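You operate a simulated robot arm through the tools that you are given. There is no shell and no other tool. Be economical: measure what you need, move in short steps, check, and stop when the job is done.

Carry out the task below with a simulated two-armed robot. There is one attempt and no reset: what you move stays moved.

Task
Swap the worn brake pad for pad A250.
Fine: open the mesh guard, free the pad lever, lay the worn pad on the pad ledge, seat the new one, lever to HOLD, shut the guard; brake lever stays on, other pads stay. Where these are worked on the way, their far stop is far enough and under half their travel is too little: pad lever of the brake.

Only the result counts: the job must be done as asked and must still hold three seconds after the hand-in. Knocking over, shifting, dropping, spilling or breaking anything else fails it.

Robot
Two 7-joint arms with two-finger parallel grippers on one trunk, on a base that drives. Base frame: it is fixed to the floor where the robot stands at the start and does not move with it; the origin is under the middle of the robot, x ahead of it, y to its left, z up. Units: mm, degrees, N and s.
The left shoulder is at the start at [70, 134, 1076], the right one opposite. With the tool pointing down near the work surface each hand reaches from about 100 to 600 mm from the robot's upright axis, wherever it stands, measured 20 degrees to its own side. Places, roughly: mains switch [2200, -900, 1000]; mesh guard of the unwind stand [600, 200, 800]; orange brake lever of the bag machine [1700, 200, 700]; pad ledge of the unwind stand [700, -100, 600]; pad lever of the brake [600, 200, 500]. Payload 1.57 kg a hand.
Tool frame (each hand has its own): the origin (TCP) lies between the finger pads and is the grasp point; the fingertips stand 30 mm ahead of it; z points along the fingers, y is the line along which they close. The gripper opens to 80 mm. The fingers are 17 mm wide and 12 mm thick; the gripper's body (40 by 82 mm) begins 80 mm behind the TCP.
Orientation is told as [roll, pitch, yaw] about the base's x, y, z axes, in that order, counted from this pose: with the fingers straight down and closing along the base's y, the tool's x points along the base's -x, its y along +y and its z along -z.

Tools
- The arms move only by the tool step_arm. It takes "left_series", "right_series" or both (then of equal length, played together; a hand with none holds still); each is a list of rows, each an object (a shift or turn left out is 0, a gripper value left out holds the last) with "delta_pos": the shift along the tool's x, y, z in units of 50 mm (1.0 is 50 mm), a list of three; "delta_rot": the turn, a rotation vector about the tool's x, y, z in units of 4 degrees (1.0 is 4 degrees), a list of three; "gripper": the opening, from 0 (shut) to 1 (fully open). In form: [{"delta_pos": [dx, dy, dz], "delta_rot": [wx, wy, wz], "gripper": gripper}, ...]. A call has 1 to 12 rows; each row shifts and turns the commanded pose from where the row before left it, along the tool's axes as they then stand. A call with a number of a shift or a turn outside -1 to 1 is refused whole. Each row takes 0.2 s and may step no farther than 50 mm and 8.6 degrees from the row before; otherwise, or with a gripper value out of range, the whole call is refused. Where a pose cannot be reached the arm comes as near as it can. A force on the tool above 50 N (or 10 N above the force at the start of the call, whichever is more), or a blocked arm, ends the call early, and 0.2 s more pass. Each finger travels about 153 mm/s and halts on what it meets, pressing with about 38 N; the grip force reading is that of the motor and also rises with nothing between the fingers. The clock runs only during rows and for 0.2 s after the last one: add rows that do not move to give the fingers time. It gives the time, the measured TCP pose, the force on the tool (base axes), the opening and the grip force at its end, in the units of the frame above (readings bear some noise), with the torque about the TCP (base axes, N m) and any sound that the robot's microphone picked up.
- Cameras (640 x 400 px; columns grow to the right, rows downward): "scene" is now at [123.7, 17.4, 1284.3]; the picture's right is [0.18, -0.98, 0.00], its down [-0.69, -0.13, -0.72] and it looks along [0.70, 0.13, -0.70] (base axes); focal length 276 px, centre (320, 200). "left" rides on the left gripper at [72, 7, -122] in its tool frame; the picture's right is [-0.09, 1.00, 0.00], its down [-0.84, -0.08, -0.54] and it looks along [-0.54, -0.05, 0.84] (tool axes); focal length 238 px, centre (320, 200). "right" rides on the right gripper at [72, -7, -122] in its tool frame; the picture's right is [0.09, 1.00, 0.00], its down [-0.84, 0.08, -0.54] and it looks along [-0.54, 0.05, 0.84] (tool axes); focal length 238 px, centre (320, 200). There is no depth. A picture from a camera that has moved, and an enlarged one, comes with that camera's place and axes in the base frame and with its lens. The place of the scene camera against the robot may be out by one fixed shift of up to 12 mm in any direction.
- snapshot(camera): a new picture of that camera. No time passes.
- lift_body(by): slides the trunk up (or, below 0, down) by that many mm; the arms and the scene camera ride with it, the base frame stays. It gives what a move gives, with no picture.
- steer(legs): drives the robot by 1 to 6 legs, each [ahead, left, turn to the left] in mm, mm and degrees, along the robot's own axes; the way and the turn of a leg run together, so that a leg with both is an arc; at most 1500 mm and 180 degrees a leg. The arms and the cameras ride along, it lands a little off, and it stops where it bumps. It gives what a move gives.
- head_to(pan, tilt): turns the head with the scene camera to pan (to the left, within 86 degrees either way) and tilt (down, from -29 to 69), counted from straight ahead of the robot. It gives what a move gives.
- enlarge(camera, box): a new picture of the part [left, top, right, bottom] of that camera's present view, enlarged. No time passes.
- sign_off(): hands the job in; it is judged then, once.

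Work in short steps. Places have to be worked out from the pictures, the camera data and where the tool is seen: move nearer, look again, correct. Check each grasp and each placing, and mend what went wrong. You have 120 turns and 100 pictures in all, those below and enlarged ones among them. Open the grippers and draw the arms clear of the work before you hand the job in, unless the task says otherwise; then end with one line.

The tools are called after ">>>" as a command line: name --argument value ..., lists and objects as JSON in quotes. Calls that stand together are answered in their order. step_arm: Moves the arms, as the interface text tells. Its arguments: {"type":"object","properties":{"left_series":{"type":"array"},"right_series":{"type":"array"}},"required":[]} The other tools are called the same way: lift_body (by) slides the trunk up or down; steer (legs) drives the base; head_to (pan, tilt) turns the head that bears the scene camera; snapshot (camera) takes a picture; enlarge (camera, box) takes an enlarged picture of a part of a camera's view; sign_off () hands the job in.

At the start:

```text
clock: 0.0
left_eef_pos: [423.7, 298.3, 1075.1]
left_tcp_rot: [0.0, -0.1, 0.0]
left_ft_force: [0.9, -0.1, -0.1]
left_ft_torque: [-0.01, 0.02, 0.01]
left_opening: 80.0
left_grip_force: 0.1
right_eef_pos: [379.5, -88.8, 989.2]
right_tcp_rot: [-0.1, 0.0, 0.1]
right_ft_force: [0.2, 0.2, 0.9]
right_ft_torque: [-0.02, 0.01, -0.01]
right_opening: 80.0
right_grip_force: 0.1
trunk travel left (down, up): [-650.0, 290.0]
robot x, y, heading: [4.3, 1.3, 0.0]
head pan, tilt: [10.5, 44.3]
```

scene: 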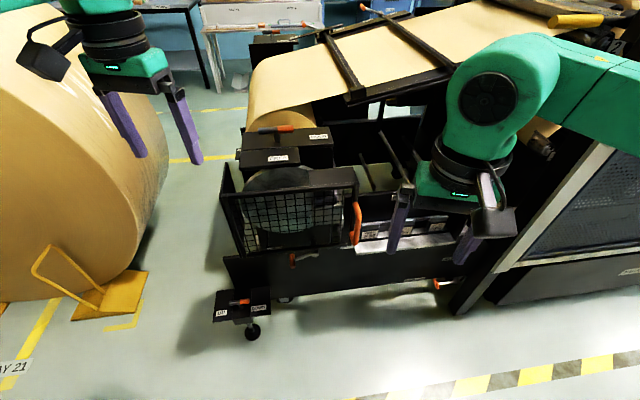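
right: 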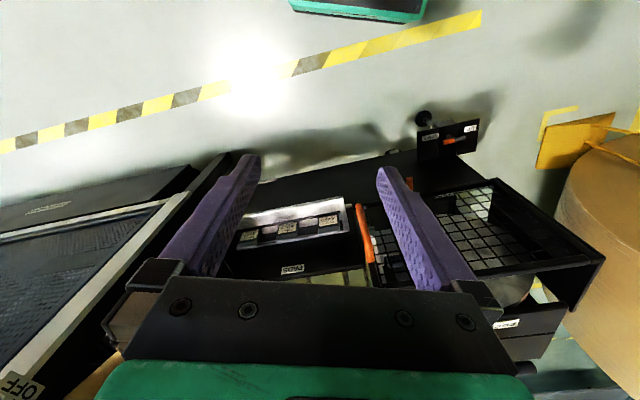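
left: 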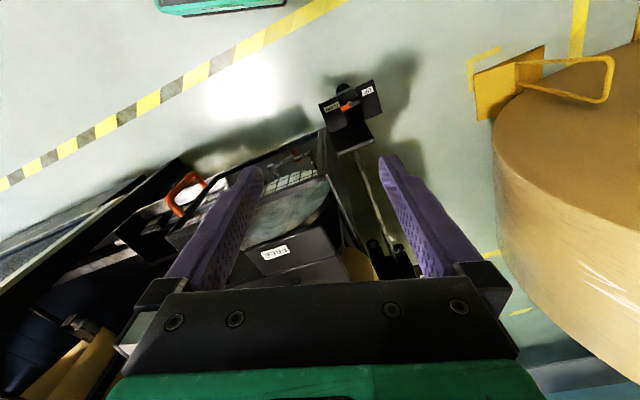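

The guard and pad ledge are in view; I enlarge the central part to read the labels and understand the mechanism.

>>> enlarge --camera "scene" --box '[200, 110, 360, 210]'

>>> enlarge --camera "scene" --box '[200, 200, 480, 375]'

>>> enlarge --camera "right" --box '[220, 100, 620, 350]'

```text
4.00 times, centred on (280, 160) of scene
camera zoom: at [123.7, 17.4, 1284.3], right [0.18, -0.98, 0.0], down [-0.69, -0.13, -0.72], along [0.7, 0.13, -0.7], focal length 1104 px, centre (480, 360)
```

zoom: 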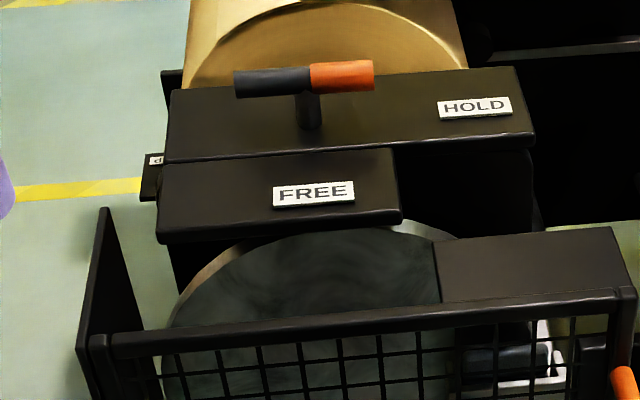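

```text
2.29 times, centred on (340, 288) of scene
camera zoom: at [123.7, 17.4, 1284.3], right [0.18, -0.98, 0.0], down [-0.69, -0.13, -0.72], along [0.7, 0.13, -0.7], focal length 631 px, centre (274, 0)
```

zoom: 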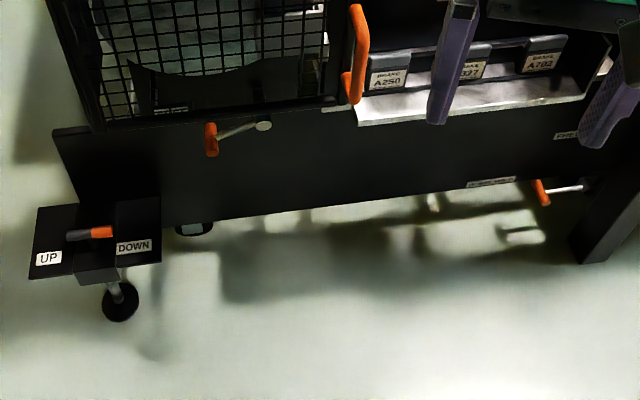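

```text
1.60 times, centred on (420, 225) of right
camera zoom: at [306.8, -95.3, 1111.9], right [-0.09, 1.0, 0.0], down [0.84, 0.08, 0.54], along [0.54, 0.05, -0.84], focal length 381 px, centre (160, 160)
```

zoom: 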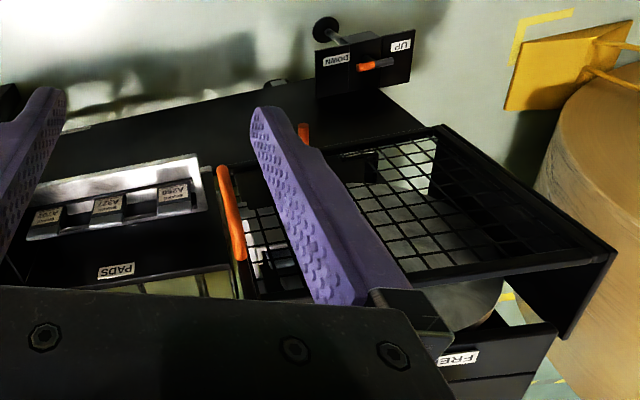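

The right hand hides the pads; I draw it up and right, out of the view, then look again.

>>> step_arm --right_series '[{"delta_pos": [0.7, 0, -0.7]}, {"delta_pos": [0.7, 0, -0.7]}, {"delta_pos": [0.4, -0.9, 0]}, {"delta_pos": [0.4, -0.9, 0]}, {"delta_pos": [0, -0.9, 0]}, {"delta_pos": [0, -0.9, 0]}]'

>>> head_to --pan 5 --tilt 52

>>> snapshot --camera "scene"

```text
clock: 1.4
left_eef_pos: [423.3, 297.7, 1074.0]
left_tcp_rot: [0.2, 0.1, -0.1]
left_ft_force: [-0.2, -0.4, 0.2]
left_ft_torque: [0.03, 0.05, -0.01]
left_opening: 79.8
left_grip_force: 0.1
right_eef_pos: [276.7, -259.6, 1055.8]
right_tcp_rot: [0.2, 0.1, 0.1]
right_ft_force: [-0.1, -0.1, 0.0]
right_ft_torque: [0.05, 0.02, -0.01]
right_opening: 80.0
right_grip_force: 0.0
right hand out of reach, approached as far as the arm can: row 6
trunk travel left (down, up): [-650.0, 290.0]
robot x, y, heading: [-0.6, -0.3, 0.1]
head pan, tilt: [10.5, 44.3]
```

```text
clock: 2.1
left_eef_pos: [423.9, 296.8, 1074.7]
left_tcp_rot: [0.0, -0.1, 0.1]
left_ft_force: [0.5, 0.4, 0.3]
left_ft_torque: [-0.03, 0.04, 0.02]
left_opening: 79.8
left_grip_force: 0.1
right_eef_pos: [277.6, -257.6, 1055.6]
right_tcp_rot: [0.0, 0.2, -0.1]
right_ft_force: [0.0, -0.5, 0.0]
right_ft_torque: [0.01, -0.01, 0.01]
right_opening: 79.9
right_grip_force: 0.0
trunk travel left (down, up): [-650.0, 290.0]
robot x, y, heading: [0.5, 0.0, -0.0]
head pan, tilt: [5.0, 52.0]
```

```text
93 pictures are left
camera scene: at [117.7, 9.1, 1273.8], right [0.09, -1.0, 0.0], down [-0.78, -0.07, -0.62], along [0.61, 0.05, -0.79], focal length 276 px, centre (320, 200)
```

scene: 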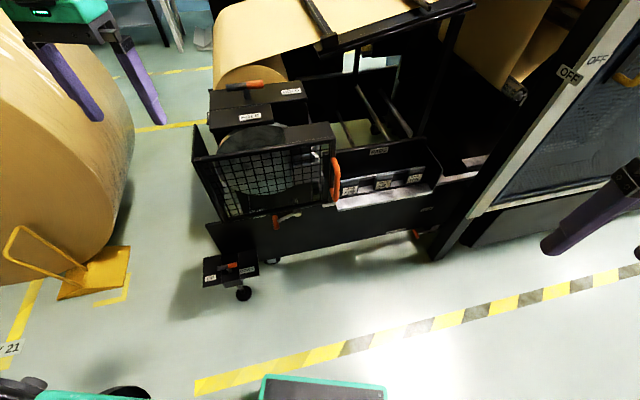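

>>> enlarge --camera "scene" --box '[185, 70, 345, 170]'

>>> enlarge --camera "scene" --box '[200, 140, 344, 230]'

>>> enlarge --camera "scene" --box '[310, 120, 470, 220]'

```text
4.00 times, centred on (265, 120) of scene
camera zoom: at [117.7, 9.1, 1273.8], right [0.09, -1.0, 0.0], down [-0.78, -0.07, -0.62], along [0.61, 0.05, -0.79], focal length 1104 px, centre (540, 520)
```

zoom: 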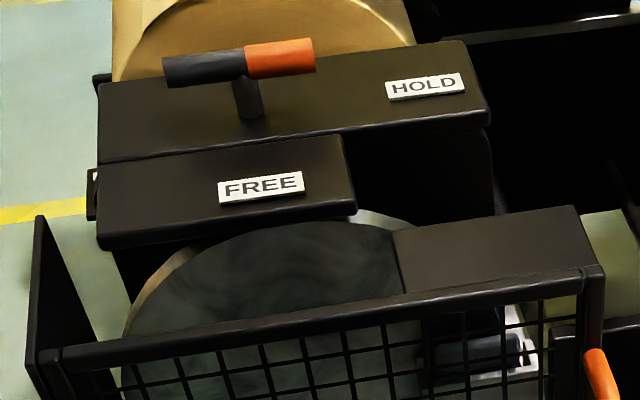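

```text
4.44 times, centred on (272, 185) of scene
camera zoom: at [117.7, 9.1, 1273.8], right [0.09, -1.0, 0.0], down [-0.78, -0.07, -0.62], along [0.61, 0.05, -0.79], focal length 1227 px, centre (533, 267)
```

zoom: 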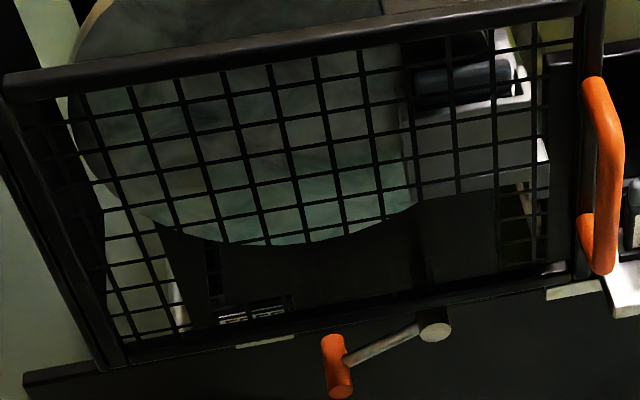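

```text
4.00 times, centred on (390, 170) of scene
camera zoom: at [117.7, 9.1, 1273.8], right [0.09, -1.0, 0.0], down [-0.78, -0.07, -0.62], along [0.61, 0.05, -0.79], focal length 1104 px, centre (40, 320)
```

zoom: 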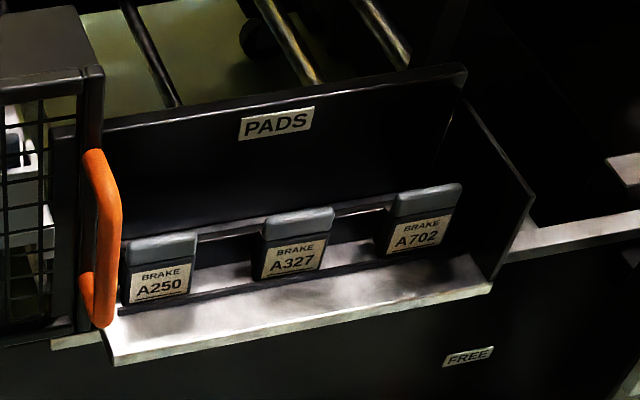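

Pads are in a rack with A250 leftmost; the worn pad sits right of the disc behind the mesh. I back off and lower the trunk to see the front face, levers and labels from a lower viewpoint.

>>> steer --legs '[[-250, 0, 0]]'

>>> lift_body --by -400

>>> head_to --pan 3 --tilt 20

>>> snapshot --camera "scene"

```text
clock: 3.9
left_eef_pos: [174.9, 297.2, 1074.9]
left_tcp_rot: [0.0, 0.0, -0.1]
left_ft_force: [0.8, -0.4, 0.3]
left_ft_torque: [-0.01, 0.01, -0.01]
left_opening: 79.8
left_grip_force: 0.0
right_eef_pos: [29.1, -257.9, 1057.3]
right_tcp_rot: [0.0, 0.0, -0.1]
right_ft_force: [-0.3, 0.5, -0.1]
right_ft_torque: [0.01, 0.0, 0.02]
right_opening: 80.1
right_grip_force: 0.0
trunk travel left (down, up): [-650.0, 290.0]
robot x, y, heading: [-250.0, -1.2, -0.1]
head pan, tilt: [5.0, 52.0]
```

```text
clock: 7.7
left_eef_pos: [174.6, 297.0, 674.1]
left_tcp_rot: [0.1, 0.0, 0.0]
left_ft_force: [0.0, 0.3, -0.2]
left_ft_torque: [-0.01, -0.03, 0.01]
left_opening: 80.3
left_grip_force: 0.0
right_eef_pos: [27.7, -259.8, 656.8]
right_tcp_rot: [0.0, 0.0, -0.2]
right_ft_force: [0.0, -0.3, 0.1]
right_ft_torque: [0.0, -0.01, 0.01]
right_opening: 80.0
right_grip_force: 0.0
trunk travel left (down, up): [-250.0, 690.0]
robot x, y, heading: [-248.8, -3.1, 0.1]
head pan, tilt: [5.0, 52.0]
```

```text
clock: 8.7
left_eef_pos: [173.9, 295.6, 674.8]
left_tcp_rot: [-0.1, 0.0, -0.1]
left_ft_force: [0.8, 0.1, -0.8]
left_ft_torque: [0.03, -0.02, 0.01]
left_opening: 79.9
left_grip_force: 0.2
right_eef_pos: [27.5, -258.2, 657.6]
right_tcp_rot: [0.0, 0.1, -0.1]
right_ft_force: [0.9, -0.1, -0.5]
right_ft_torque: [0.0, -0.04, -0.03]
right_opening: 80.2
right_grip_force: 0.1
trunk travel left (down, up): [-250.0, 690.0]
robot x, y, heading: [-250.2, 1.3, -0.1]
head pan, tilt: [3.0, 20.0]
```

```text
89 pictures are left
camera scene: at [-113.8, 7.2, 921.8], right [0.05, -1.0, 0.0], down [-0.34, -0.02, -0.94], along [0.94, 0.05, -0.34], focal length 276 px, centre (320, 200)
```

scene: 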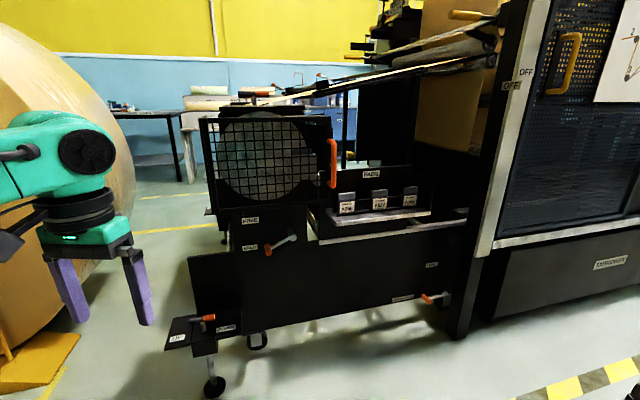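

>>> enlarge --camera "scene" --box '[180, 90, 350, 196]'

>>> enlarge --camera "scene" --box '[200, 190, 340, 278]'

>>> enlarge --camera "scene" --box '[310, 150, 470, 250]'

```text
3.76 times, centred on (265, 143) of scene
camera zoom: at [-113.8, 7.2, 921.8], right [0.05, -1.0, 0.0], down [-0.34, -0.02, -0.94], along [0.94, 0.05, -0.34], focal length 1039 px, centre (527, 415)
```

zoom: 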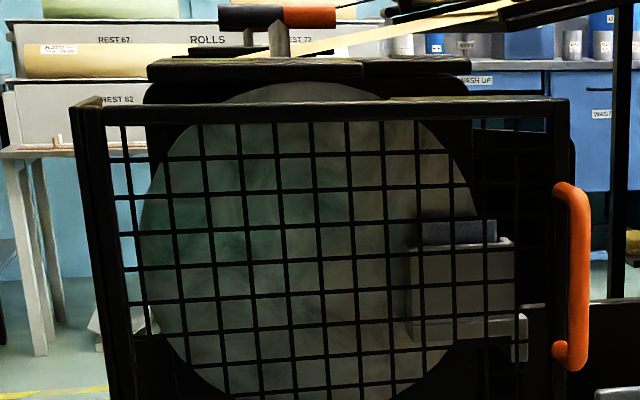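

```text
4.55 times, centred on (270, 234) of scene
camera zoom: at [-113.8, 7.2, 921.8], right [0.05, -1.0, 0.0], down [-0.34, -0.02, -0.94], along [0.94, 0.05, -0.34], focal length 1254 px, centre (547, 46)
```

zoom: 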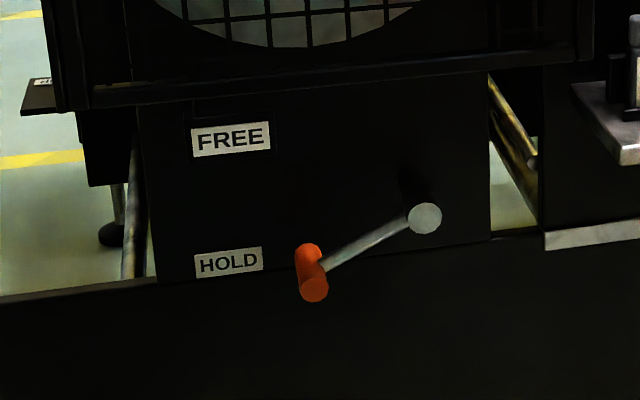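

```text
4.00 times, centred on (390, 200) of scene
camera zoom: at [-113.8, 7.2, 921.8], right [0.05, -1.0, 0.0], down [-0.34, -0.02, -0.94], along [0.94, 0.05, -0.34], focal length 1104 px, centre (40, 200)
```

zoom: 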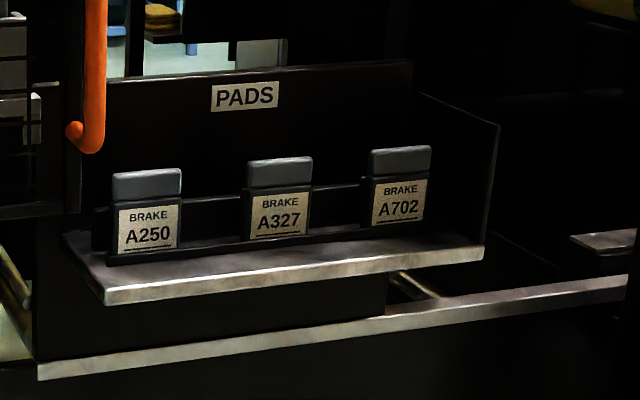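

By triangulation: machine front is yawed about +18°. Estimates are guard hinge (516,291), guard handle (577,8,~770), worn pad handle (609,92,793), lever knob (602,199,487), pivot (643,130,520), A250 (675,-35,~650). I pull the left hand in, raise the trunk and then drive so that the robot faces the machine squarely.

>>> step_arm --left_series '[{"delta_pos": [0.7, -0.7, 0]}, {"delta_pos": [0.7, -0.7, 0]}, {"delta_pos": [0.7, -0.5, 0]}, {"delta_pos": [0.7, 0, 0]}]'

>>> lift_body --by 400

>>> steer --legs '[[0, 0, 18.2]]'

>>> head_to --pan 0 --tilt 40

>>> snapshot --camera "scene"

```text
clock: 9.7
left_eef_pos: [34.2, 201.6, 675.9]
left_tcp_rot: [0.1, -0.1, -0.1]
left_ft_force: [-0.6, 0.4, -0.1]
left_ft_torque: [-0.01, 0.03, -0.01]
left_opening: 80.0
left_grip_force: 0.1
right_eef_pos: [28.5, -258.8, 655.5]
right_tcp_rot: [0.2, 0.0, -0.1]
right_ft_force: [0.4, -0.1, -0.2]
right_ft_torque: [0.0, 0.01, -0.05]
right_opening: 79.8
right_grip_force: 0.1
trunk travel left (down, up): [-250.0, 690.0]
robot x, y, heading: [-253.5, -0.7, -0.1]
head pan, tilt: [3.0, 20.0]
```

```text
clock: 13.5
left_eef_pos: [35.3, 202.0, 1073.6]
left_tcp_rot: [0.0, -0.1, -0.2]
left_ft_force: [-0.1, 0.1, -0.1]
left_ft_torque: [-0.01, -0.02, -0.01]
left_opening: 79.7
left_grip_force: 0.0
right_eef_pos: [27.4, -258.7, 1056.1]
right_tcp_rot: [0.0, 0.0, -0.1]
right_ft_force: [-0.1, -0.6, 0.5]
right_ft_torque: [-0.04, 0.0, 0.0]
right_opening: 80.1
right_grip_force: 0.0
trunk travel left (down, up): [-650.0, 290.0]
robot x, y, heading: [-248.8, -0.6, -0.2]
head pan, tilt: [3.0, 20.0]
```

```text
clock: 14.9
left_eef_pos: [-42.8, 279.8, 1074.6]
left_tcp_rot: [0.0, 0.0, 18.2]
left_ft_force: [0.7, -0.4, 0.2]
left_ft_torque: [0.04, -0.02, -0.04]
left_opening: 80.4
left_grip_force: 0.1
right_eef_pos: [95.7, -157.4, 1056.4]
right_tcp_rot: [0.1, 0.0, 18.1]
right_ft_force: [0.1, -0.5, 0.0]
right_ft_torque: [-0.01, 0.0, -0.01]
right_opening: 80.4
right_grip_force: 0.0
trunk travel left (down, up): [-650.0, 290.0]
robot x, y, heading: [-250.4, -0.8, 18.2]
head pan, tilt: [3.0, 20.0]
```

```text
clock: 15.8
left_eef_pos: [-42.8, 279.9, 1074.7]
left_tcp_rot: [0.0, -0.1, 18.2]
left_ft_force: [-0.5, 0.9, 0.0]
left_ft_torque: [0.01, 0.03, 0.0]
left_opening: 80.0
left_grip_force: 0.1
right_eef_pos: [94.3, -159.1, 1055.4]
right_tcp_rot: [-0.1, -0.1, 18.2]
right_ft_force: [-0.4, 0.7, 0.4]
right_ft_torque: [-0.02, 0.0, 0.03]
right_opening: 80.0
right_grip_force: 0.1
trunk travel left (down, up): [-650.0, 290.0]
robot x, y, heading: [-250.4, -1.0, 18.0]
head pan, tilt: [0.0, 40.0]
```

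```text
85 pictures are left
camera scene: at [-128.5, 44.7, 1290.6], right [0.31, -0.95, 0.0], down [-0.61, -0.2, -0.77], along [0.73, 0.24, -0.64], focal length 276 px, centre (320, 200)
```

scene: 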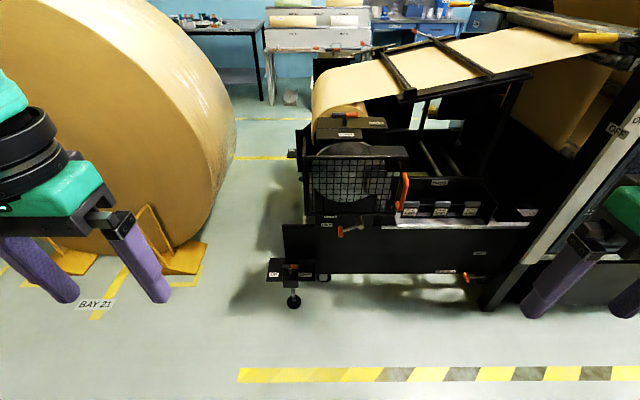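

The machine now appears square to the robot. I drive to about machine-ahead 100, lateral -60 (ahead 337, right 137).

>>> steer --legs '[[0, -137, 0], [337, 0, 0]]'

>>> head_to --pan 0 --tilt 50

>>> snapshot --camera "scene"

```text
clock: 18.9
left_eef_pos: [320.1, 257.4, 1073.4]
left_tcp_rot: [0.0, -0.1, 18.3]
left_ft_force: [0.1, -0.5, -0.2]
left_ft_torque: [-0.03, -0.03, 0.04]
left_opening: 80.0
left_grip_force: 0.0
right_eef_pos: [459.3, -182.8, 1056.3]
right_tcp_rot: [0.0, 0.1, 18.3]
right_ft_force: [-0.3, 0.3, -0.5]
right_ft_torque: [-0.02, -0.01, 0.02]
right_opening: 79.9
right_grip_force: 0.0
trunk travel left (down, up): [-650.0, 290.0]
robot x, y, heading: [115.3, -25.3, 18.2]
head pan, tilt: [0.0, 40.0]
```

```text
clock: 19.6
left_eef_pos: [320.6, 256.8, 1074.0]
left_tcp_rot: [0.0, 0.0, 18.2]
left_ft_force: [0.4, -0.2, -0.1]
left_ft_torque: [-0.04, 0.01, -0.04]
left_opening: 80.3
left_grip_force: 0.0
right_eef_pos: [459.6, -183.5, 1055.7]
right_tcp_rot: [0.0, 0.0, 18.2]
right_ft_force: [0.6, 0.5, 0.4]
right_ft_torque: [0.02, -0.03, -0.04]
right_opening: 79.9
right_grip_force: 0.0
trunk travel left (down, up): [-650.0, 290.0]
robot x, y, heading: [115.2, -23.8, 18.2]
head pan, tilt: [0.0, 50.0]
```

```text
84 pictures are left
camera scene: at [228.2, 18.2, 1276.4], right [0.31, -0.95, 0.0], down [-0.73, -0.24, -0.64], along [0.61, 0.2, -0.77], focal length 276 px, centre (320, 200)
```

scene: 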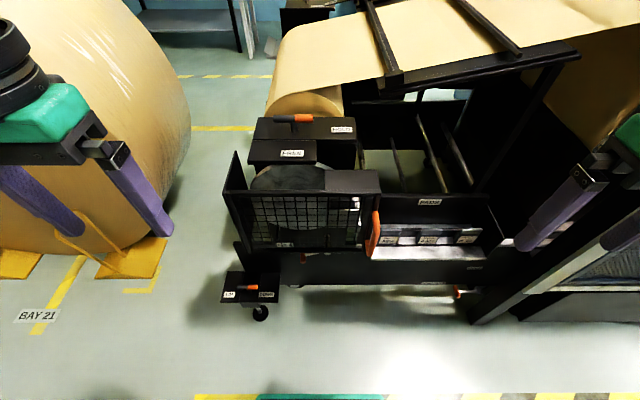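

I bring the left hand to a hover in front of the guard handle and look through its camera.

>>> step_arm --left_series '[{"delta_pos": [-0.215, -0.791, 0.36]}, {"delta_pos": [-0.215, -0.791, 0.36]}, {"delta_pos": [-0.215, -0.791, 0.36]}, {"delta_pos": [-0.215, -0.791, 0.36]}, {"delta_pos": [-0.215, -0.791, 0.36]}, {"delta_pos": [-0.215, -0.791, 0.36]}, {"delta_pos": [-0.215, -0.791, 0.36]}, {"delta_pos": [-0.215, -0.791, 0.36]}]'

>>> snapshot --camera "left"

>>> snapshot --camera "scene"

```text
clock: 21.4
left_eef_pos: [425.2, 101.4, 982.9]
left_tcp_rot: [-0.1, -0.2, 18.4]
left_ft_force: [-0.8, -0.8, 0.5]
left_ft_torque: [0.0, -0.04, 0.07]
left_opening: 79.9
left_grip_force: 0.1
left hand out of reach, approached as far as the arm can: row 5, 6, 7, 8
right_eef_pos: [458.5, -183.5, 1055.6]
right_tcp_rot: [0.1, 0.0, 18.2]
right_ft_force: [0.0, 0.6, -0.6]
right_ft_torque: [-0.02, 0.01, -0.02]
right_opening: 79.8
right_grip_force: 0.0
trunk travel left (down, up): [-650.0, 290.0]
robot x, y, heading: [113.8, -24.2, 18.0]
head pan, tilt: [0.0, 50.0]
```

```text
83 pictures are left
camera left: at [353.9, 86.2, 1104.7], right [-0.23, 0.97, 0.0], down [0.82, 0.19, 0.54], along [0.53, 0.12, -0.84], focal length 238 px, centre (320, 200)
```

left: 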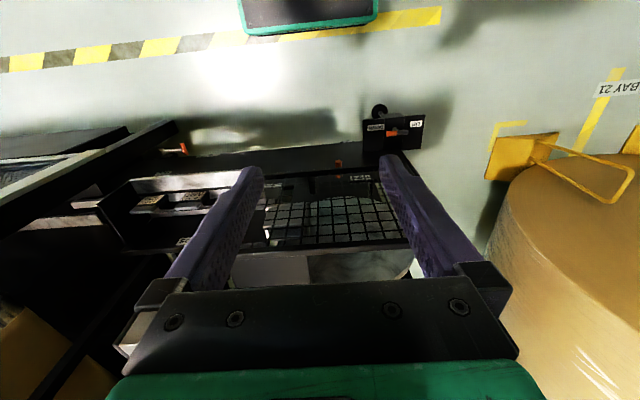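

```text
82 pictures are left
camera scene: at [227.0, 17.8, 1276.5], right [0.31, -0.95, 0.0], down [-0.73, -0.24, -0.64], along [0.61, 0.2, -0.77], focal length 276 px, centre (320, 200)
```

scene: 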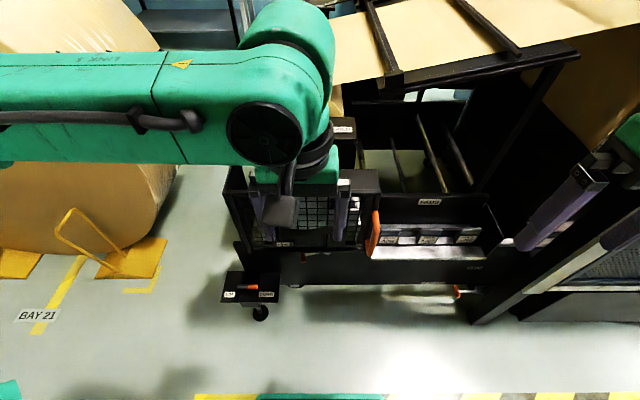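

Left arm can't cross that far; the right hand suits the handle better. I retract the left hand to its previous spot.

>>> step_arm --left_series '[{"delta_pos": [0.3, 0.8, -0.3]}, {"delta_pos": [0.3, 0.8, -0.3]}, {"delta_pos": [0.3, 0.8, -0.3]}, {"delta_pos": [0.3, 0.8, -0.3]}]'

```text
clock: 22.4
left_eef_pos: [316.5, 237.1, 1042.2]
left_tcp_rot: [-0.2, -0.1, 18.2]
left_ft_force: [0.3, 0.3, 0.1]
left_ft_torque: [0.0, -0.01, -0.03]
left_opening: 80.2
left_grip_force: 0.0
right_eef_pos: [458.2, -181.8, 1055.9]
right_tcp_rot: [-0.1, 0.0, 18.1]
right_ft_force: [-1.2, 1.1, 0.1]
right_ft_torque: [-0.02, -0.05, 0.02]
right_opening: 79.9
right_grip_force: 0.2
trunk travel left (down, up): [-650.0, 290.0]
robot x, y, heading: [118.5, -25.5, 18.3]
head pan, tilt: [0.0, 50.0]
```

Now the right hand moves to a hover in front of the handle.

>>> step_arm --right_series '[{"delta_pos": [-0.367, 0.578, 0.504]}, {"delta_pos": [-0.367, 0.578, 0.504]}, {"delta_pos": [-0.367, 0.578, 0.504]}, {"delta_pos": [-0.367, 0.578, 0.504]}, {"delta_pos": [-0.367, 0.578, 0.504]}, {}]'

>>> snapshot --camera "right"

>>> snapshot --camera "scene"

```text
clock: 23.8
left_eef_pos: [317.0, 234.6, 1043.4]
left_tcp_rot: [0.0, -0.2, 18.3]
left_ft_force: [-0.4, -0.2, 0.1]
left_ft_torque: [0.01, -0.02, 0.0]
left_opening: 79.9
left_grip_force: 0.0
right_eef_pos: [500.3, -17.3, 930.2]
right_tcp_rot: [0.0, -0.1, 18.2]
right_ft_force: [-0.6, 0.0, 0.4]
right_ft_torque: [0.06, -0.02, 0.01]
right_opening: 80.2
right_grip_force: 0.1
trunk travel left (down, up): [-650.0, 290.0]
robot x, y, heading: [114.7, -30.0, 18.0]
head pan, tilt: [0.0, 50.0]
```

```text
81 pictures are left
camera right: at [433.9, -46.3, 1052.4], right [-0.4, 0.92, 0.0], down [0.77, 0.33, 0.54], along [0.5, 0.22, -0.84], focal length 238 px, centre (320, 200)
```

right: 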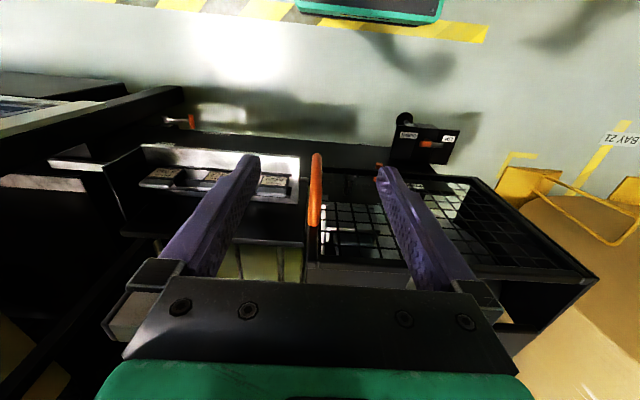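

```text
80 pictures are left
camera scene: at [227.2, 17.2, 1276.4], right [0.31, -0.95, 0.0], down [-0.73, -0.24, -0.64], along [0.61, 0.2, -0.77], focal length 276 px, centre (320, 200)
```

scene: 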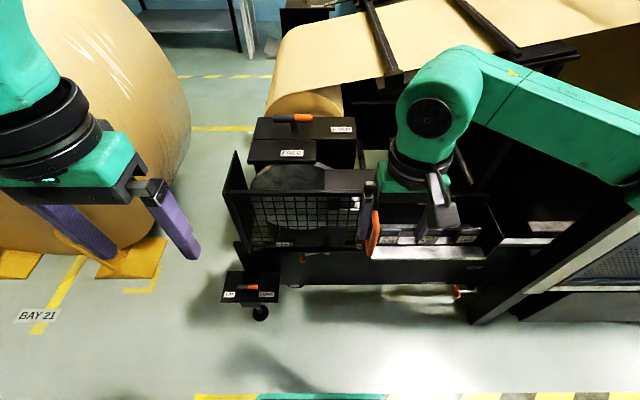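

The handle lies about 85 mm ahead of the TCP, laterally aligned (estimated (582,11)). I descend in front of it, then advance with fingers straddling the bar, and look.

>>> step_arm --right_series '[{"delta_pos": [0, 0, 0.9]}, {"delta_pos": [0, 0, 0.9]}, {"delta_pos": [0, 0, 0.9]}, {"delta_pos": [-0.5, 0, 0]}, {"delta_pos": [-0.5, 0, 0]}, {}]'

>>> snapshot --camera "right"

>>> enlarge --camera "scene" --box '[320, 150, 480, 250]'

```text
clock: 25.2
left_eef_pos: [317.6, 235.3, 1043.5]
left_tcp_rot: [0.0, 0.0, 18.3]
left_ft_force: [-0.4, -0.1, -0.1]
left_ft_torque: [0.03, -0.01, 0.01]
left_opening: 80.0
left_grip_force: 0.0
right_eef_pos: [548.6, -2.7, 794.4]
right_tcp_rot: [0.1, 0.0, 18.3]
right_ft_force: [-0.9, -0.8, -0.4]
right_ft_torque: [-0.03, 0.0, 0.02]
right_opening: 79.8
right_grip_force: 0.1
trunk travel left (down, up): [-650.0, 290.0]
robot x, y, heading: [116.4, -26.6, 18.2]
head pan, tilt: [0.0, 50.0]
```

```text
79 pictures are left
camera right: at [481.3, -31.0, 917.1], right [-0.4, 0.92, 0.0], down [0.77, 0.34, 0.54], along [0.5, 0.22, -0.84], focal length 238 px, centre (320, 200)
```

right: 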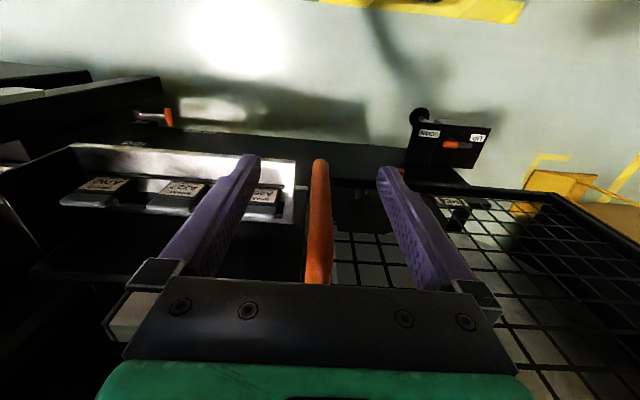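

```text
4.00 times, centred on (400, 200) of scene
camera zoom: at [227.5, 17.9, 1276.4], right [0.31, -0.95, 0.0], down [-0.73, -0.24, -0.64], along [0.61, 0.2, -0.77], focal length 1104 px, centre (0, 200)
```

zoom: 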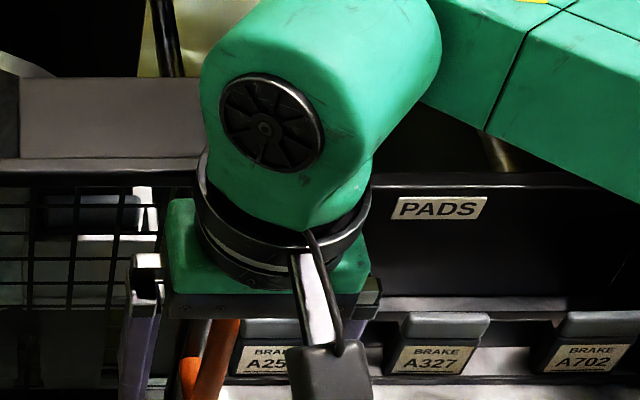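

Bar is centred between the fingers, 20–35 mm ahead. I advance 28 mm and close.

>>> step_arm --right_series '[{"delta_pos": [-0.28, 0.03, 0]}, {"delta_pos": [-0.28, 0.03, 0]}, {}]'

>>> snapshot --camera "right"

```text
clock: 25.9
left_eef_pos: [309.9, 229.9, 1045.1]
left_tcp_rot: [0.1, -0.6, 18.2]
left_ft_force: [0.1, -1.0, 0.2]
left_ft_torque: [0.0, 0.0, -0.01]
left_opening: 79.9
left_grip_force: 0.1
right_eef_pos: [559.8, 3.3, 794.9]
right_tcp_rot: [-0.2, 0.9, 18.6]
right_ft_force: [-28.2, -15.2, 10.5]
right_ft_torque: [1.69, -3.12, -0.1]
right_opening: 79.9
right_grip_force: 0.0
trunk travel left (down, up): [-650.0, 290.0]
robot x, y, heading: [112.6, -24.4, 18.1]
head pan, tilt: [0.0, 50.0]
stopped in row 3 (right hand): the force on the tool passed its limit at 54 N (the readings are from after the stop); the commanded pose is now the measured one
```

```text
77 pictures are left
camera right: at [494.1, -25.7, 918.4], right [-0.41, 0.91, 0.0], down [0.77, 0.34, 0.53], along [0.49, 0.21, -0.85], focal length 238 px, centre (320, 200)
```

right: 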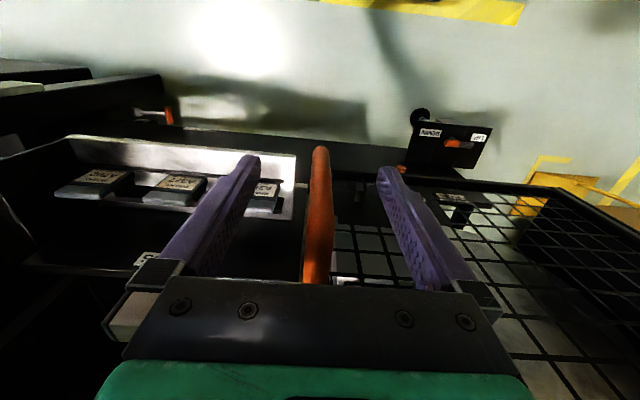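

The gripper body touched the guard's top edge, so I back off and tilt the fingers forward (~44°), which keeps the body clear while the fingers still straddle the bar.

>>> step_arm --right_series '[{"delta_pos": [0.8, 0, 0]}, {"delta_rot": [0, -1, 0]}, {"delta_rot": [0, -1, 0]}, {"delta_rot": [0, -1, 0]}, {"delta_rot": [0, -1, 0]}, {"delta_rot": [0, -1, 0]}, {"delta_rot": [0, -1, 0]}, {"delta_rot": [0, -1, 0]}, {"delta_rot": [0, -1, 0]}, {"delta_rot": [0, -1, 0]}, {"delta_rot": [0, -1, 0]}, {"delta_rot": [0, -1, 0]}]'

>>> snapshot --camera "right"

```text
clock: 28.5
left_eef_pos: [317.0, 233.8, 1043.1]
left_tcp_rot: [0.0, -0.1, 18.1]
left_ft_force: [-0.7, 1.1, 0.0]
left_ft_torque: [0.02, -0.04, 0.0]
left_opening: 79.9
left_grip_force: 0.0
right_eef_pos: [530.3, -5.8, 789.7]
right_tcp_rot: [-0.4, -43.0, 18.8]
right_ft_force: [0.7, -0.4, 0.3]
right_ft_torque: [-0.01, -0.02, -0.02]
right_opening: 80.4
right_grip_force: 0.0
trunk travel left (down, up): [-650.0, 290.0]
robot x, y, heading: [113.4, -25.3, 18.2]
head pan, tilt: [0.0, 50.0]
```

```text
76 pictures are left
camera right: at [401.7, -55.3, 831.9], right [-0.38, 0.92, -0.07], down [0.2, 0.16, 0.97], along [0.9, 0.35, -0.25], focal length 238 px, centre (320, 200)
```

right: 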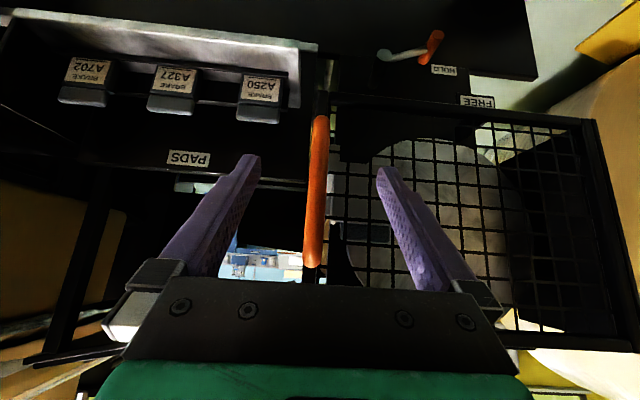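

View confirms the bar centred, ~50 mm ahead. I advance 42 mm horizontally (and 10 mm down), then close on it.

>>> step_arm --right_series '[{"delta_pos": [-0.159, 0, 0.239]}, {"delta_pos": [-0.159, 0, 0.239]}, {"delta_pos": [-0.159, 0, 0.239]}, {}, {"gripper": 0.0}, {}, {}]'

>>> snapshot --camera "right"

```text
clock: 30.1
left_eef_pos: [319.1, 234.1, 1043.0]
left_tcp_rot: [0.0, -0.1, 18.2]
left_ft_force: [-0.3, -0.4, -0.1]
left_ft_torque: [-0.01, -0.02, 0.04]
left_opening: 79.7
left_grip_force: 0.1
right_eef_pos: [569.4, 7.7, 781.0]
right_tcp_rot: [-0.5, -43.1, 18.8]
right_ft_force: [0.1, -0.1, -0.7]
right_ft_torque: [0.47, 0.0, -0.04]
right_opening: 14.1
right_grip_force: 30.4
trunk travel left (down, up): [-650.0, 290.0]
robot x, y, heading: [114.0, -20.8, 18.3]
head pan, tilt: [0.0, 50.0]
```

```text
75 pictures are left
camera right: at [441.6, -42.5, 822.2], right [-0.38, 0.92, -0.07], down [0.2, 0.16, 0.97], along [0.9, 0.35, -0.25], focal length 238 px, centre (320, 200)
```

right: 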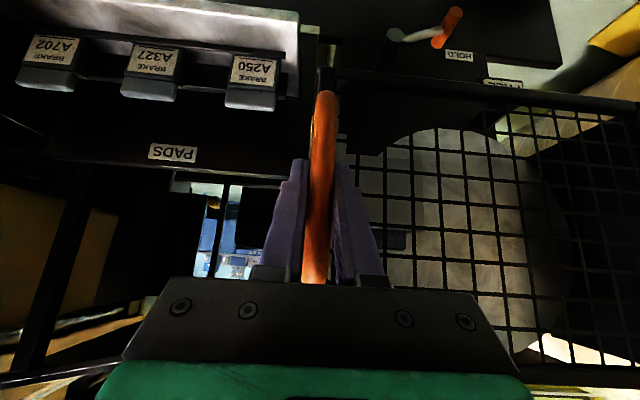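

Bar is gripped (14 mm). I start to swing the guard about its left hinge (radius ~290 mm), 4 small rows to begin.

>>> step_arm --right_series '[{"delta_pos": [0.437, 0.094, -0.407], "delta_rot": [0.51, 0, 0.55]}, {"delta_pos": [0.433, 0.126, -0.404], "delta_rot": [0.51, 0, 0.55]}, {"delta_pos": [0.428, 0.158, -0.398], "delta_rot": [0.51, 0, 0.55]}, {"delta_pos": [0.42, 0.186, -0.392], "delta_rot": [0.51, 0, 0.55]}, {}]'

>>> snapshot --camera "scene"

```text
clock: 31.3
left_eef_pos: [318.6, 235.9, 1042.2]
left_tcp_rot: [-0.2, 0.0, 18.3]
left_ft_force: [-0.7, 0.8, -0.3]
left_ft_torque: [-0.01, 0.0, 0.03]
left_opening: 79.8
left_grip_force: 0.0
right_eef_pos: [448.4, 6.7, 779.6]
right_tcp_rot: [-0.7, -42.9, 6.9]
right_ft_force: [-0.8, 0.6, -0.5]
right_ft_torque: [0.02, -0.01, -0.02]
right_opening: 0.0
right_grip_force: 21.4
trunk travel left (down, up): [-650.0, 290.0]
robot x, y, heading: [112.4, -27.4, 18.0]
head pan, tilt: [0.0, 50.0]
```

```text
74 pictures are left
camera scene: at [227.8, 19.2, 1276.2], right [0.31, -0.95, 0.0], down [-0.73, -0.24, -0.64], along [0.61, 0.2, -0.77], focal length 276 px, centre (320, 200)
```

scene: 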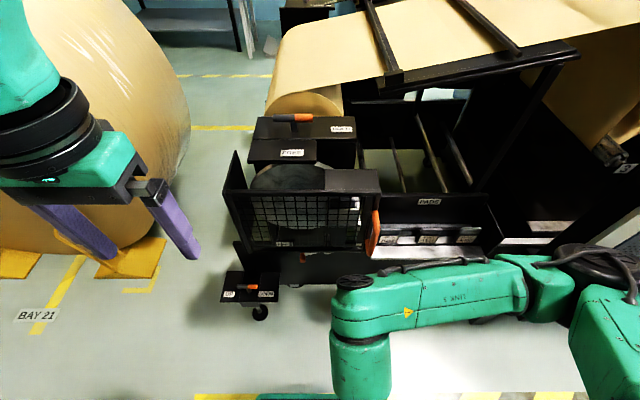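

The grip slipped off and the guard stayed shut. I look at the guard's edges for the hinge side or a latch.

>>> enlarge --camera "scene" --box '[210, 140, 402, 260]'

>>> snapshot --camera "right"

>>> enlarge --camera "scene" --box '[200, 150, 280, 200]'

```text
3.33 times, centred on (306, 200) of scene
camera zoom: at [227.8, 19.2, 1276.2], right [0.31, -0.95, 0.0], down [-0.73, -0.24, -0.64], along [0.61, 0.2, -0.77], focal length 920 px, centre (367, 200)
```

zoom: 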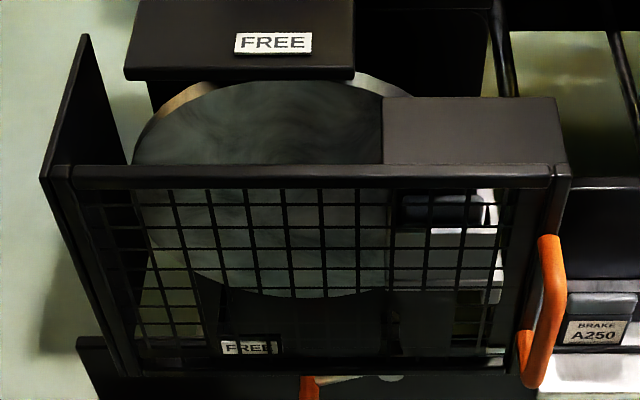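

```text
72 pictures are left
camera right: at [313.5, -14.8, 821.4], right [-0.18, 0.98, -0.07], down [0.23, 0.11, 0.97], along [0.96, 0.16, -0.25], focal length 238 px, centre (320, 200)
```

right: 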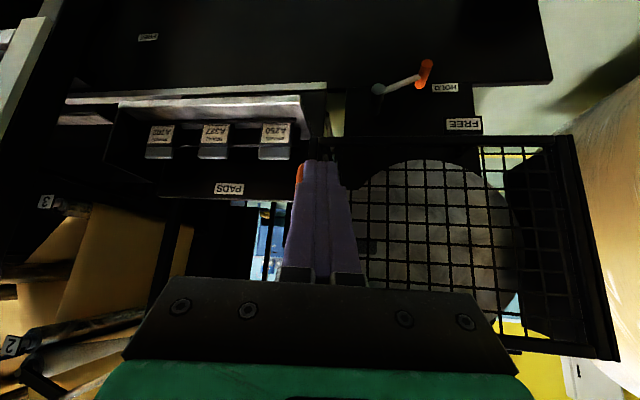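

```text
8.00 times, centred on (240, 175) of scene
camera zoom: at [227.8, 19.2, 1276.2], right [0.31, -0.95, 0.0], down [-0.73, -0.24, -0.64], along [0.61, 0.2, -0.77], focal length 2208 px, centre (960, 400)
```

zoom: 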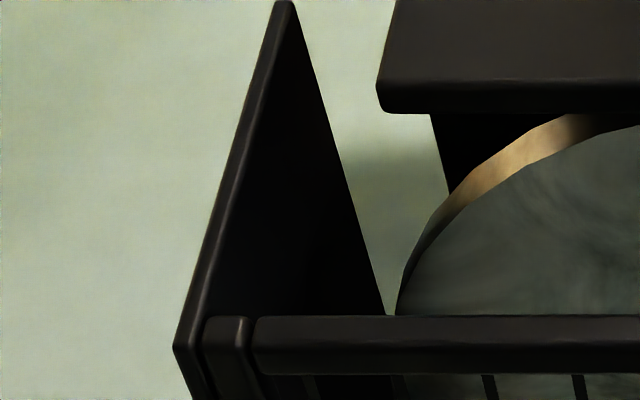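

The hinge is clearly at the left and the fixed side panel is beside it; no latch is visible, so the grip (only near the fingertips) just slipped. I reopen, re-align in front of the bar and look.

>>> step_arm --right_series '[{"delta_rot": [-0.51, 0, -0.55], "gripper": 1.0}, {"delta_rot": [-0.51, 0, -0.55]}, {"delta_rot": [-0.51, 0, -0.55]}, {"delta_rot": [-0.51, 0, -0.55]}, {"delta_pos": [-0.46, -0.372, 0.429]}, {"delta_pos": [-0.46, -0.372, 0.429]}, {}]'

>>> snapshot --camera "right"

```text
clock: 32.9
left_eef_pos: [316.8, 234.7, 1043.3]
left_tcp_rot: [0.1, -0.1, 18.2]
left_ft_force: [0.2, 0.4, -0.1]
left_ft_torque: [0.02, 0.01, 0.0]
left_opening: 80.0
left_grip_force: 0.1
right_eef_pos: [520.4, -9.1, 781.6]
right_tcp_rot: [-0.5, -43.0, 18.9]
right_ft_force: [-0.1, 0.0, -0.1]
right_ft_torque: [0.03, 0.0, 0.03]
right_opening: 79.8
right_grip_force: 0.1
trunk travel left (down, up): [-650.0, 290.0]
robot x, y, heading: [112.8, -23.5, 18.1]
head pan, tilt: [0.0, 50.0]
```

```text
70 pictures are left
camera right: at [393.1, -58.8, 821.9], right [-0.38, 0.92, -0.07], down [0.2, 0.16, 0.97], along [0.9, 0.35, -0.25], focal length 238 px, centre (320, 200)
```

right: 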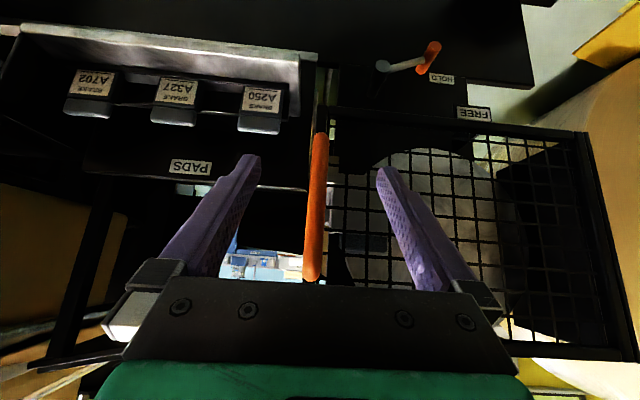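

The bar was actually right at the TCP last time. I regrip and pull only a little at a time, straight out, watching force and opening.

>>> step_arm --right_series '[{"delta_pos": [-0.27, 0, 0.245]}, {"delta_pos": [-0.27, 0, 0.245]}, {}, {"gripper": 0.0}, {}, {}, {"delta_pos": [0.073, 0.01, -0.068]}, {"delta_pos": [0.073, 0.01, -0.068]}]'

>>> snapshot --camera "right"

```text
clock: 34.7
left_eef_pos: [318.2, 238.2, 1041.9]
left_tcp_rot: [-0.1, 0.1, 18.2]
left_ft_force: [0.5, -0.9, 0.0]
left_ft_torque: [0.02, 0.0, 0.0]
left_opening: 80.1
left_grip_force: 0.0
right_eef_pos: [547.0, 3.6, 781.2]
right_tcp_rot: [-0.5, -42.9, 19.0]
right_ft_force: [4.9, 16.7, -6.0]
right_ft_torque: [0.59, -0.01, 0.09]
right_opening: 13.7
right_grip_force: 30.0
trunk travel left (down, up): [-650.0, 290.0]
robot x, y, heading: [116.0, -27.0, 18.1]
head pan, tilt: [0.0, 50.0]
```

```text
69 pictures are left
camera right: at [419.0, -45.9, 822.4], right [-0.38, 0.92, -0.07], down [0.2, 0.16, 0.97], along [0.9, 0.36, -0.25], focal length 238 px, centre (320, 200)
```

right: 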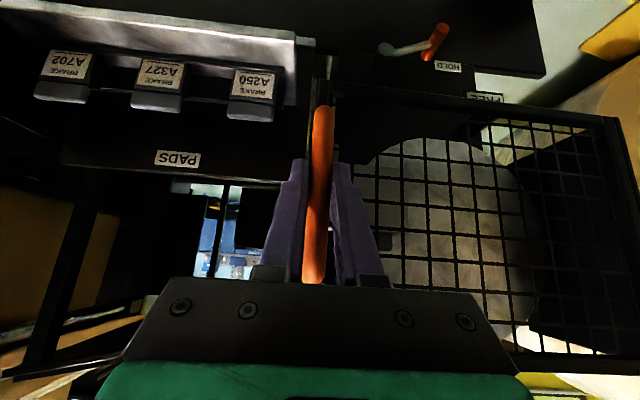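

Bar's apparent position shifted ~9 mm with my pull, so the guard does move; the earlier pull was just too fast. I continue slowly, yaw following the guard.

>>> step_arm --right_series '[{"delta_pos": [0.177, 0.025, -0.165], "delta_rot": [0.41, 0, 0.438]}, {"delta_pos": [0.177, 0.025, -0.165], "delta_rot": [0.41, 0, 0.438]}, {"delta_pos": [0.177, 0.025, -0.165], "delta_rot": [0.41, 0, 0.438]}, {"delta_pos": [0.177, 0.025, -0.165], "delta_rot": [0.41, 0, 0.438]}, {"delta_pos": [0.177, 0.025, -0.165], "delta_rot": [0.41, 0, 0.438]}, {"delta_pos": [0.177, 0.025, -0.165], "delta_rot": [0.41, 0, 0.438]}]'

>>> snapshot --camera "right"

```text
clock: 36.1
left_eef_pos: [318.5, 233.3, 1042.3]
left_tcp_rot: [0.0, -0.1, 18.3]
left_ft_force: [-0.1, 0.8, -0.3]
left_ft_torque: [0.01, 0.0, -0.02]
left_opening: 80.0
left_grip_force: 0.1
right_eef_pos: [473.9, -11.0, 782.2]
right_tcp_rot: [-0.7, -43.0, 4.5]
right_ft_force: [0.2, 0.3, -0.4]
right_ft_torque: [0.02, 0.0, -0.02]
right_opening: 0.0
right_grip_force: 21.4
trunk travel left (down, up): [-650.0, 290.0]
robot x, y, heading: [115.6, -22.2, 17.9]
head pan, tilt: [0.0, 50.0]
```

```text
68 pictures are left
camera right: at [337.1, -26.2, 822.4], right [-0.14, 0.99, -0.07], down [0.24, 0.1, 0.97], along [0.96, 0.12, -0.25], focal length 238 px, centre (320, 200)
```

right: 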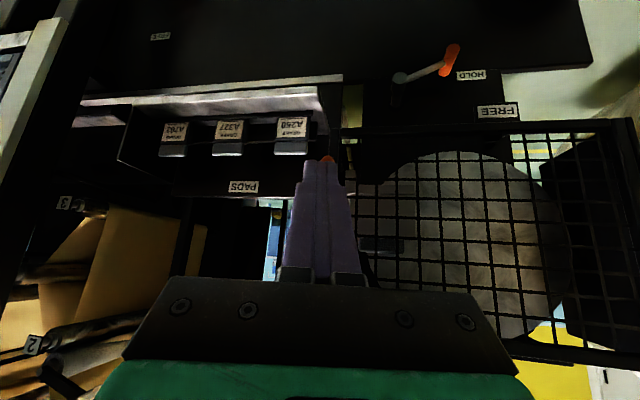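

Slipped again; I check whether the guard moved at all.

>>> enlarge --camera "scene" --box '[210, 140, 402, 260]'

```text
3.33 times, centred on (306, 200) of scene
camera zoom: at [226.3, 16.5, 1276.4], right [0.31, -0.95, 0.0], down [-0.73, -0.24, -0.64], along [0.61, 0.2, -0.77], focal length 920 px, centre (367, 200)
```

zoom: 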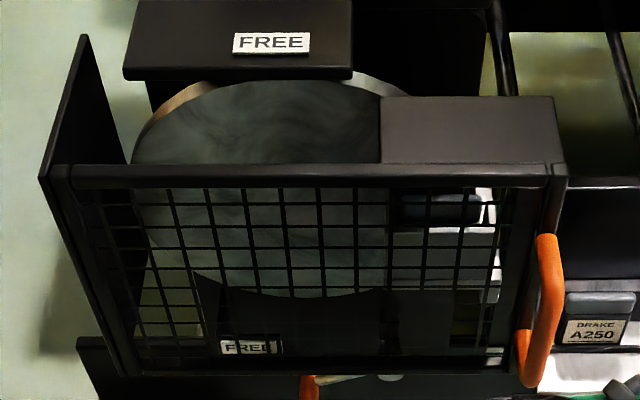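

The guard hasn't budged: friction grip on the bar slips. I'll hook it instead: turn the hand ~90° left so the fingers point left-down and one finger goes behind the bar. First turn in free space.

>>> step_arm --right_series '[{"delta_rot": [-0.68, 0, -0.73]}, {"delta_rot": [-0.68, 0, -0.73]}, {"delta_rot": [-0.68, 0, -0.73]}, {"delta_rot": [-0.68, 0, -0.73]}, {"delta_rot": [-0.68, 0, -0.73]}, {"delta_rot": [-0.68, 0, -0.73]}, {"delta_rot": [-0.68, 0, -0.73]}, {"delta_rot": [-0.68, 0, -0.73]}, {"delta_rot": [-0.68, 0, -0.73]}, {"delta_rot": [-0.68, 0, -0.73]}, {"delta_rot": [-0.68, 0, -0.73], "gripper": 0.375}, {"delta_rot": [-0.68, 0, -0.73]}]'

```text
clock: 38.7
left_eef_pos: [317.8, 235.4, 1042.3]
left_tcp_rot: [0.0, -0.1, 18.2]
left_ft_force: [-0.1, 0.2, -0.2]
left_ft_torque: [-0.01, 0.01, -0.01]
left_opening: 80.0
left_grip_force: 0.1
right_eef_pos: [473.5, -8.8, 781.0]
right_tcp_rot: [-0.4, -42.8, 52.4]
right_ft_force: [0.0, -0.3, 0.3]
right_ft_torque: [-0.01, 0.01, -0.02]
right_opening: 30.0
right_grip_force: 0.1
right hand out of reach, approached as far as the arm can: row 9
trunk travel left (down, up): [-650.0, 290.0]
robot x, y, heading: [112.6, -24.0, 18.2]
head pan, tilt: [0.0, 50.0]
```

Works. I shift 90 mm right and continue turning.

>>> step_arm --right_series '[{"delta_pos": [0.37, -0.744, -0.344]}, {"delta_pos": [0.37, -0.744, -0.344]}, {"delta_rot": [-0.68, 0, -0.73]}, {"delta_rot": [-0.68, 0, -0.73]}, {"delta_rot": [-0.68, 0, -0.73]}, {"delta_rot": [-0.68, 0, -0.73]}, {"delta_rot": [-0.68, 0, -0.73]}, {"delta_rot": [-0.68, 0, -0.73]}, {"delta_rot": [-0.68, 0, -0.73]}, {"delta_rot": [-0.68, 0, -0.73]}, {"delta_rot": [-0.68, 0, -0.73]}, {"delta_rot": [-0.68, 0, -0.73]}]'

>>> snapshot --camera "right"

```text
clock: 41.3
left_eef_pos: [318.7, 235.3, 1042.5]
left_tcp_rot: [0.0, 0.0, 18.2]
left_ft_force: [0.5, 0.6, 0.8]
left_ft_torque: [-0.01, 0.02, 0.01]
left_opening: 79.9
left_grip_force: 0.1
right_eef_pos: [520.4, -150.1, 786.5]
right_tcp_rot: [-4.9, -40.8, 58.8]
right_ft_force: [-0.5, 0.1, 0.5]
right_ft_torque: [0.02, -0.02, 0.06]
right_opening: 29.9
right_grip_force: 0.1
right hand out of reach, approached as far as the arm can: row 3, 4, 5, 6, 7, 8, 9, 10, 11, 12
trunk travel left (down, up): [-650.0, 290.0]
robot x, y, heading: [112.6, -21.8, 18.1]
head pan, tilt: [0.0, 50.0]
```

```text
66 pictures are left
camera right: at [446.3, -264.1, 833.0], right [-0.86, 0.5, -0.12], down [0.04, 0.31, 0.95], along [0.51, 0.81, -0.28], focal length 238 px, centre (320, 200)
```

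right: 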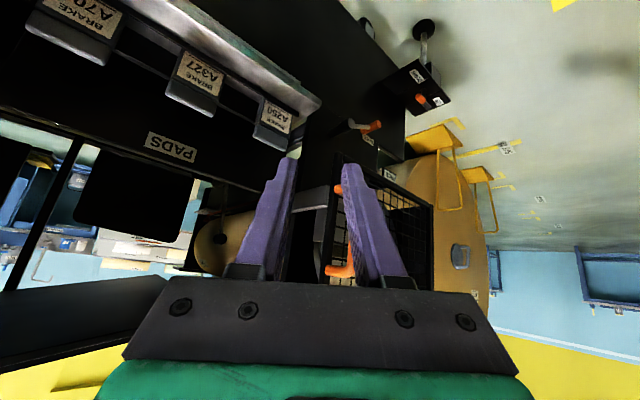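

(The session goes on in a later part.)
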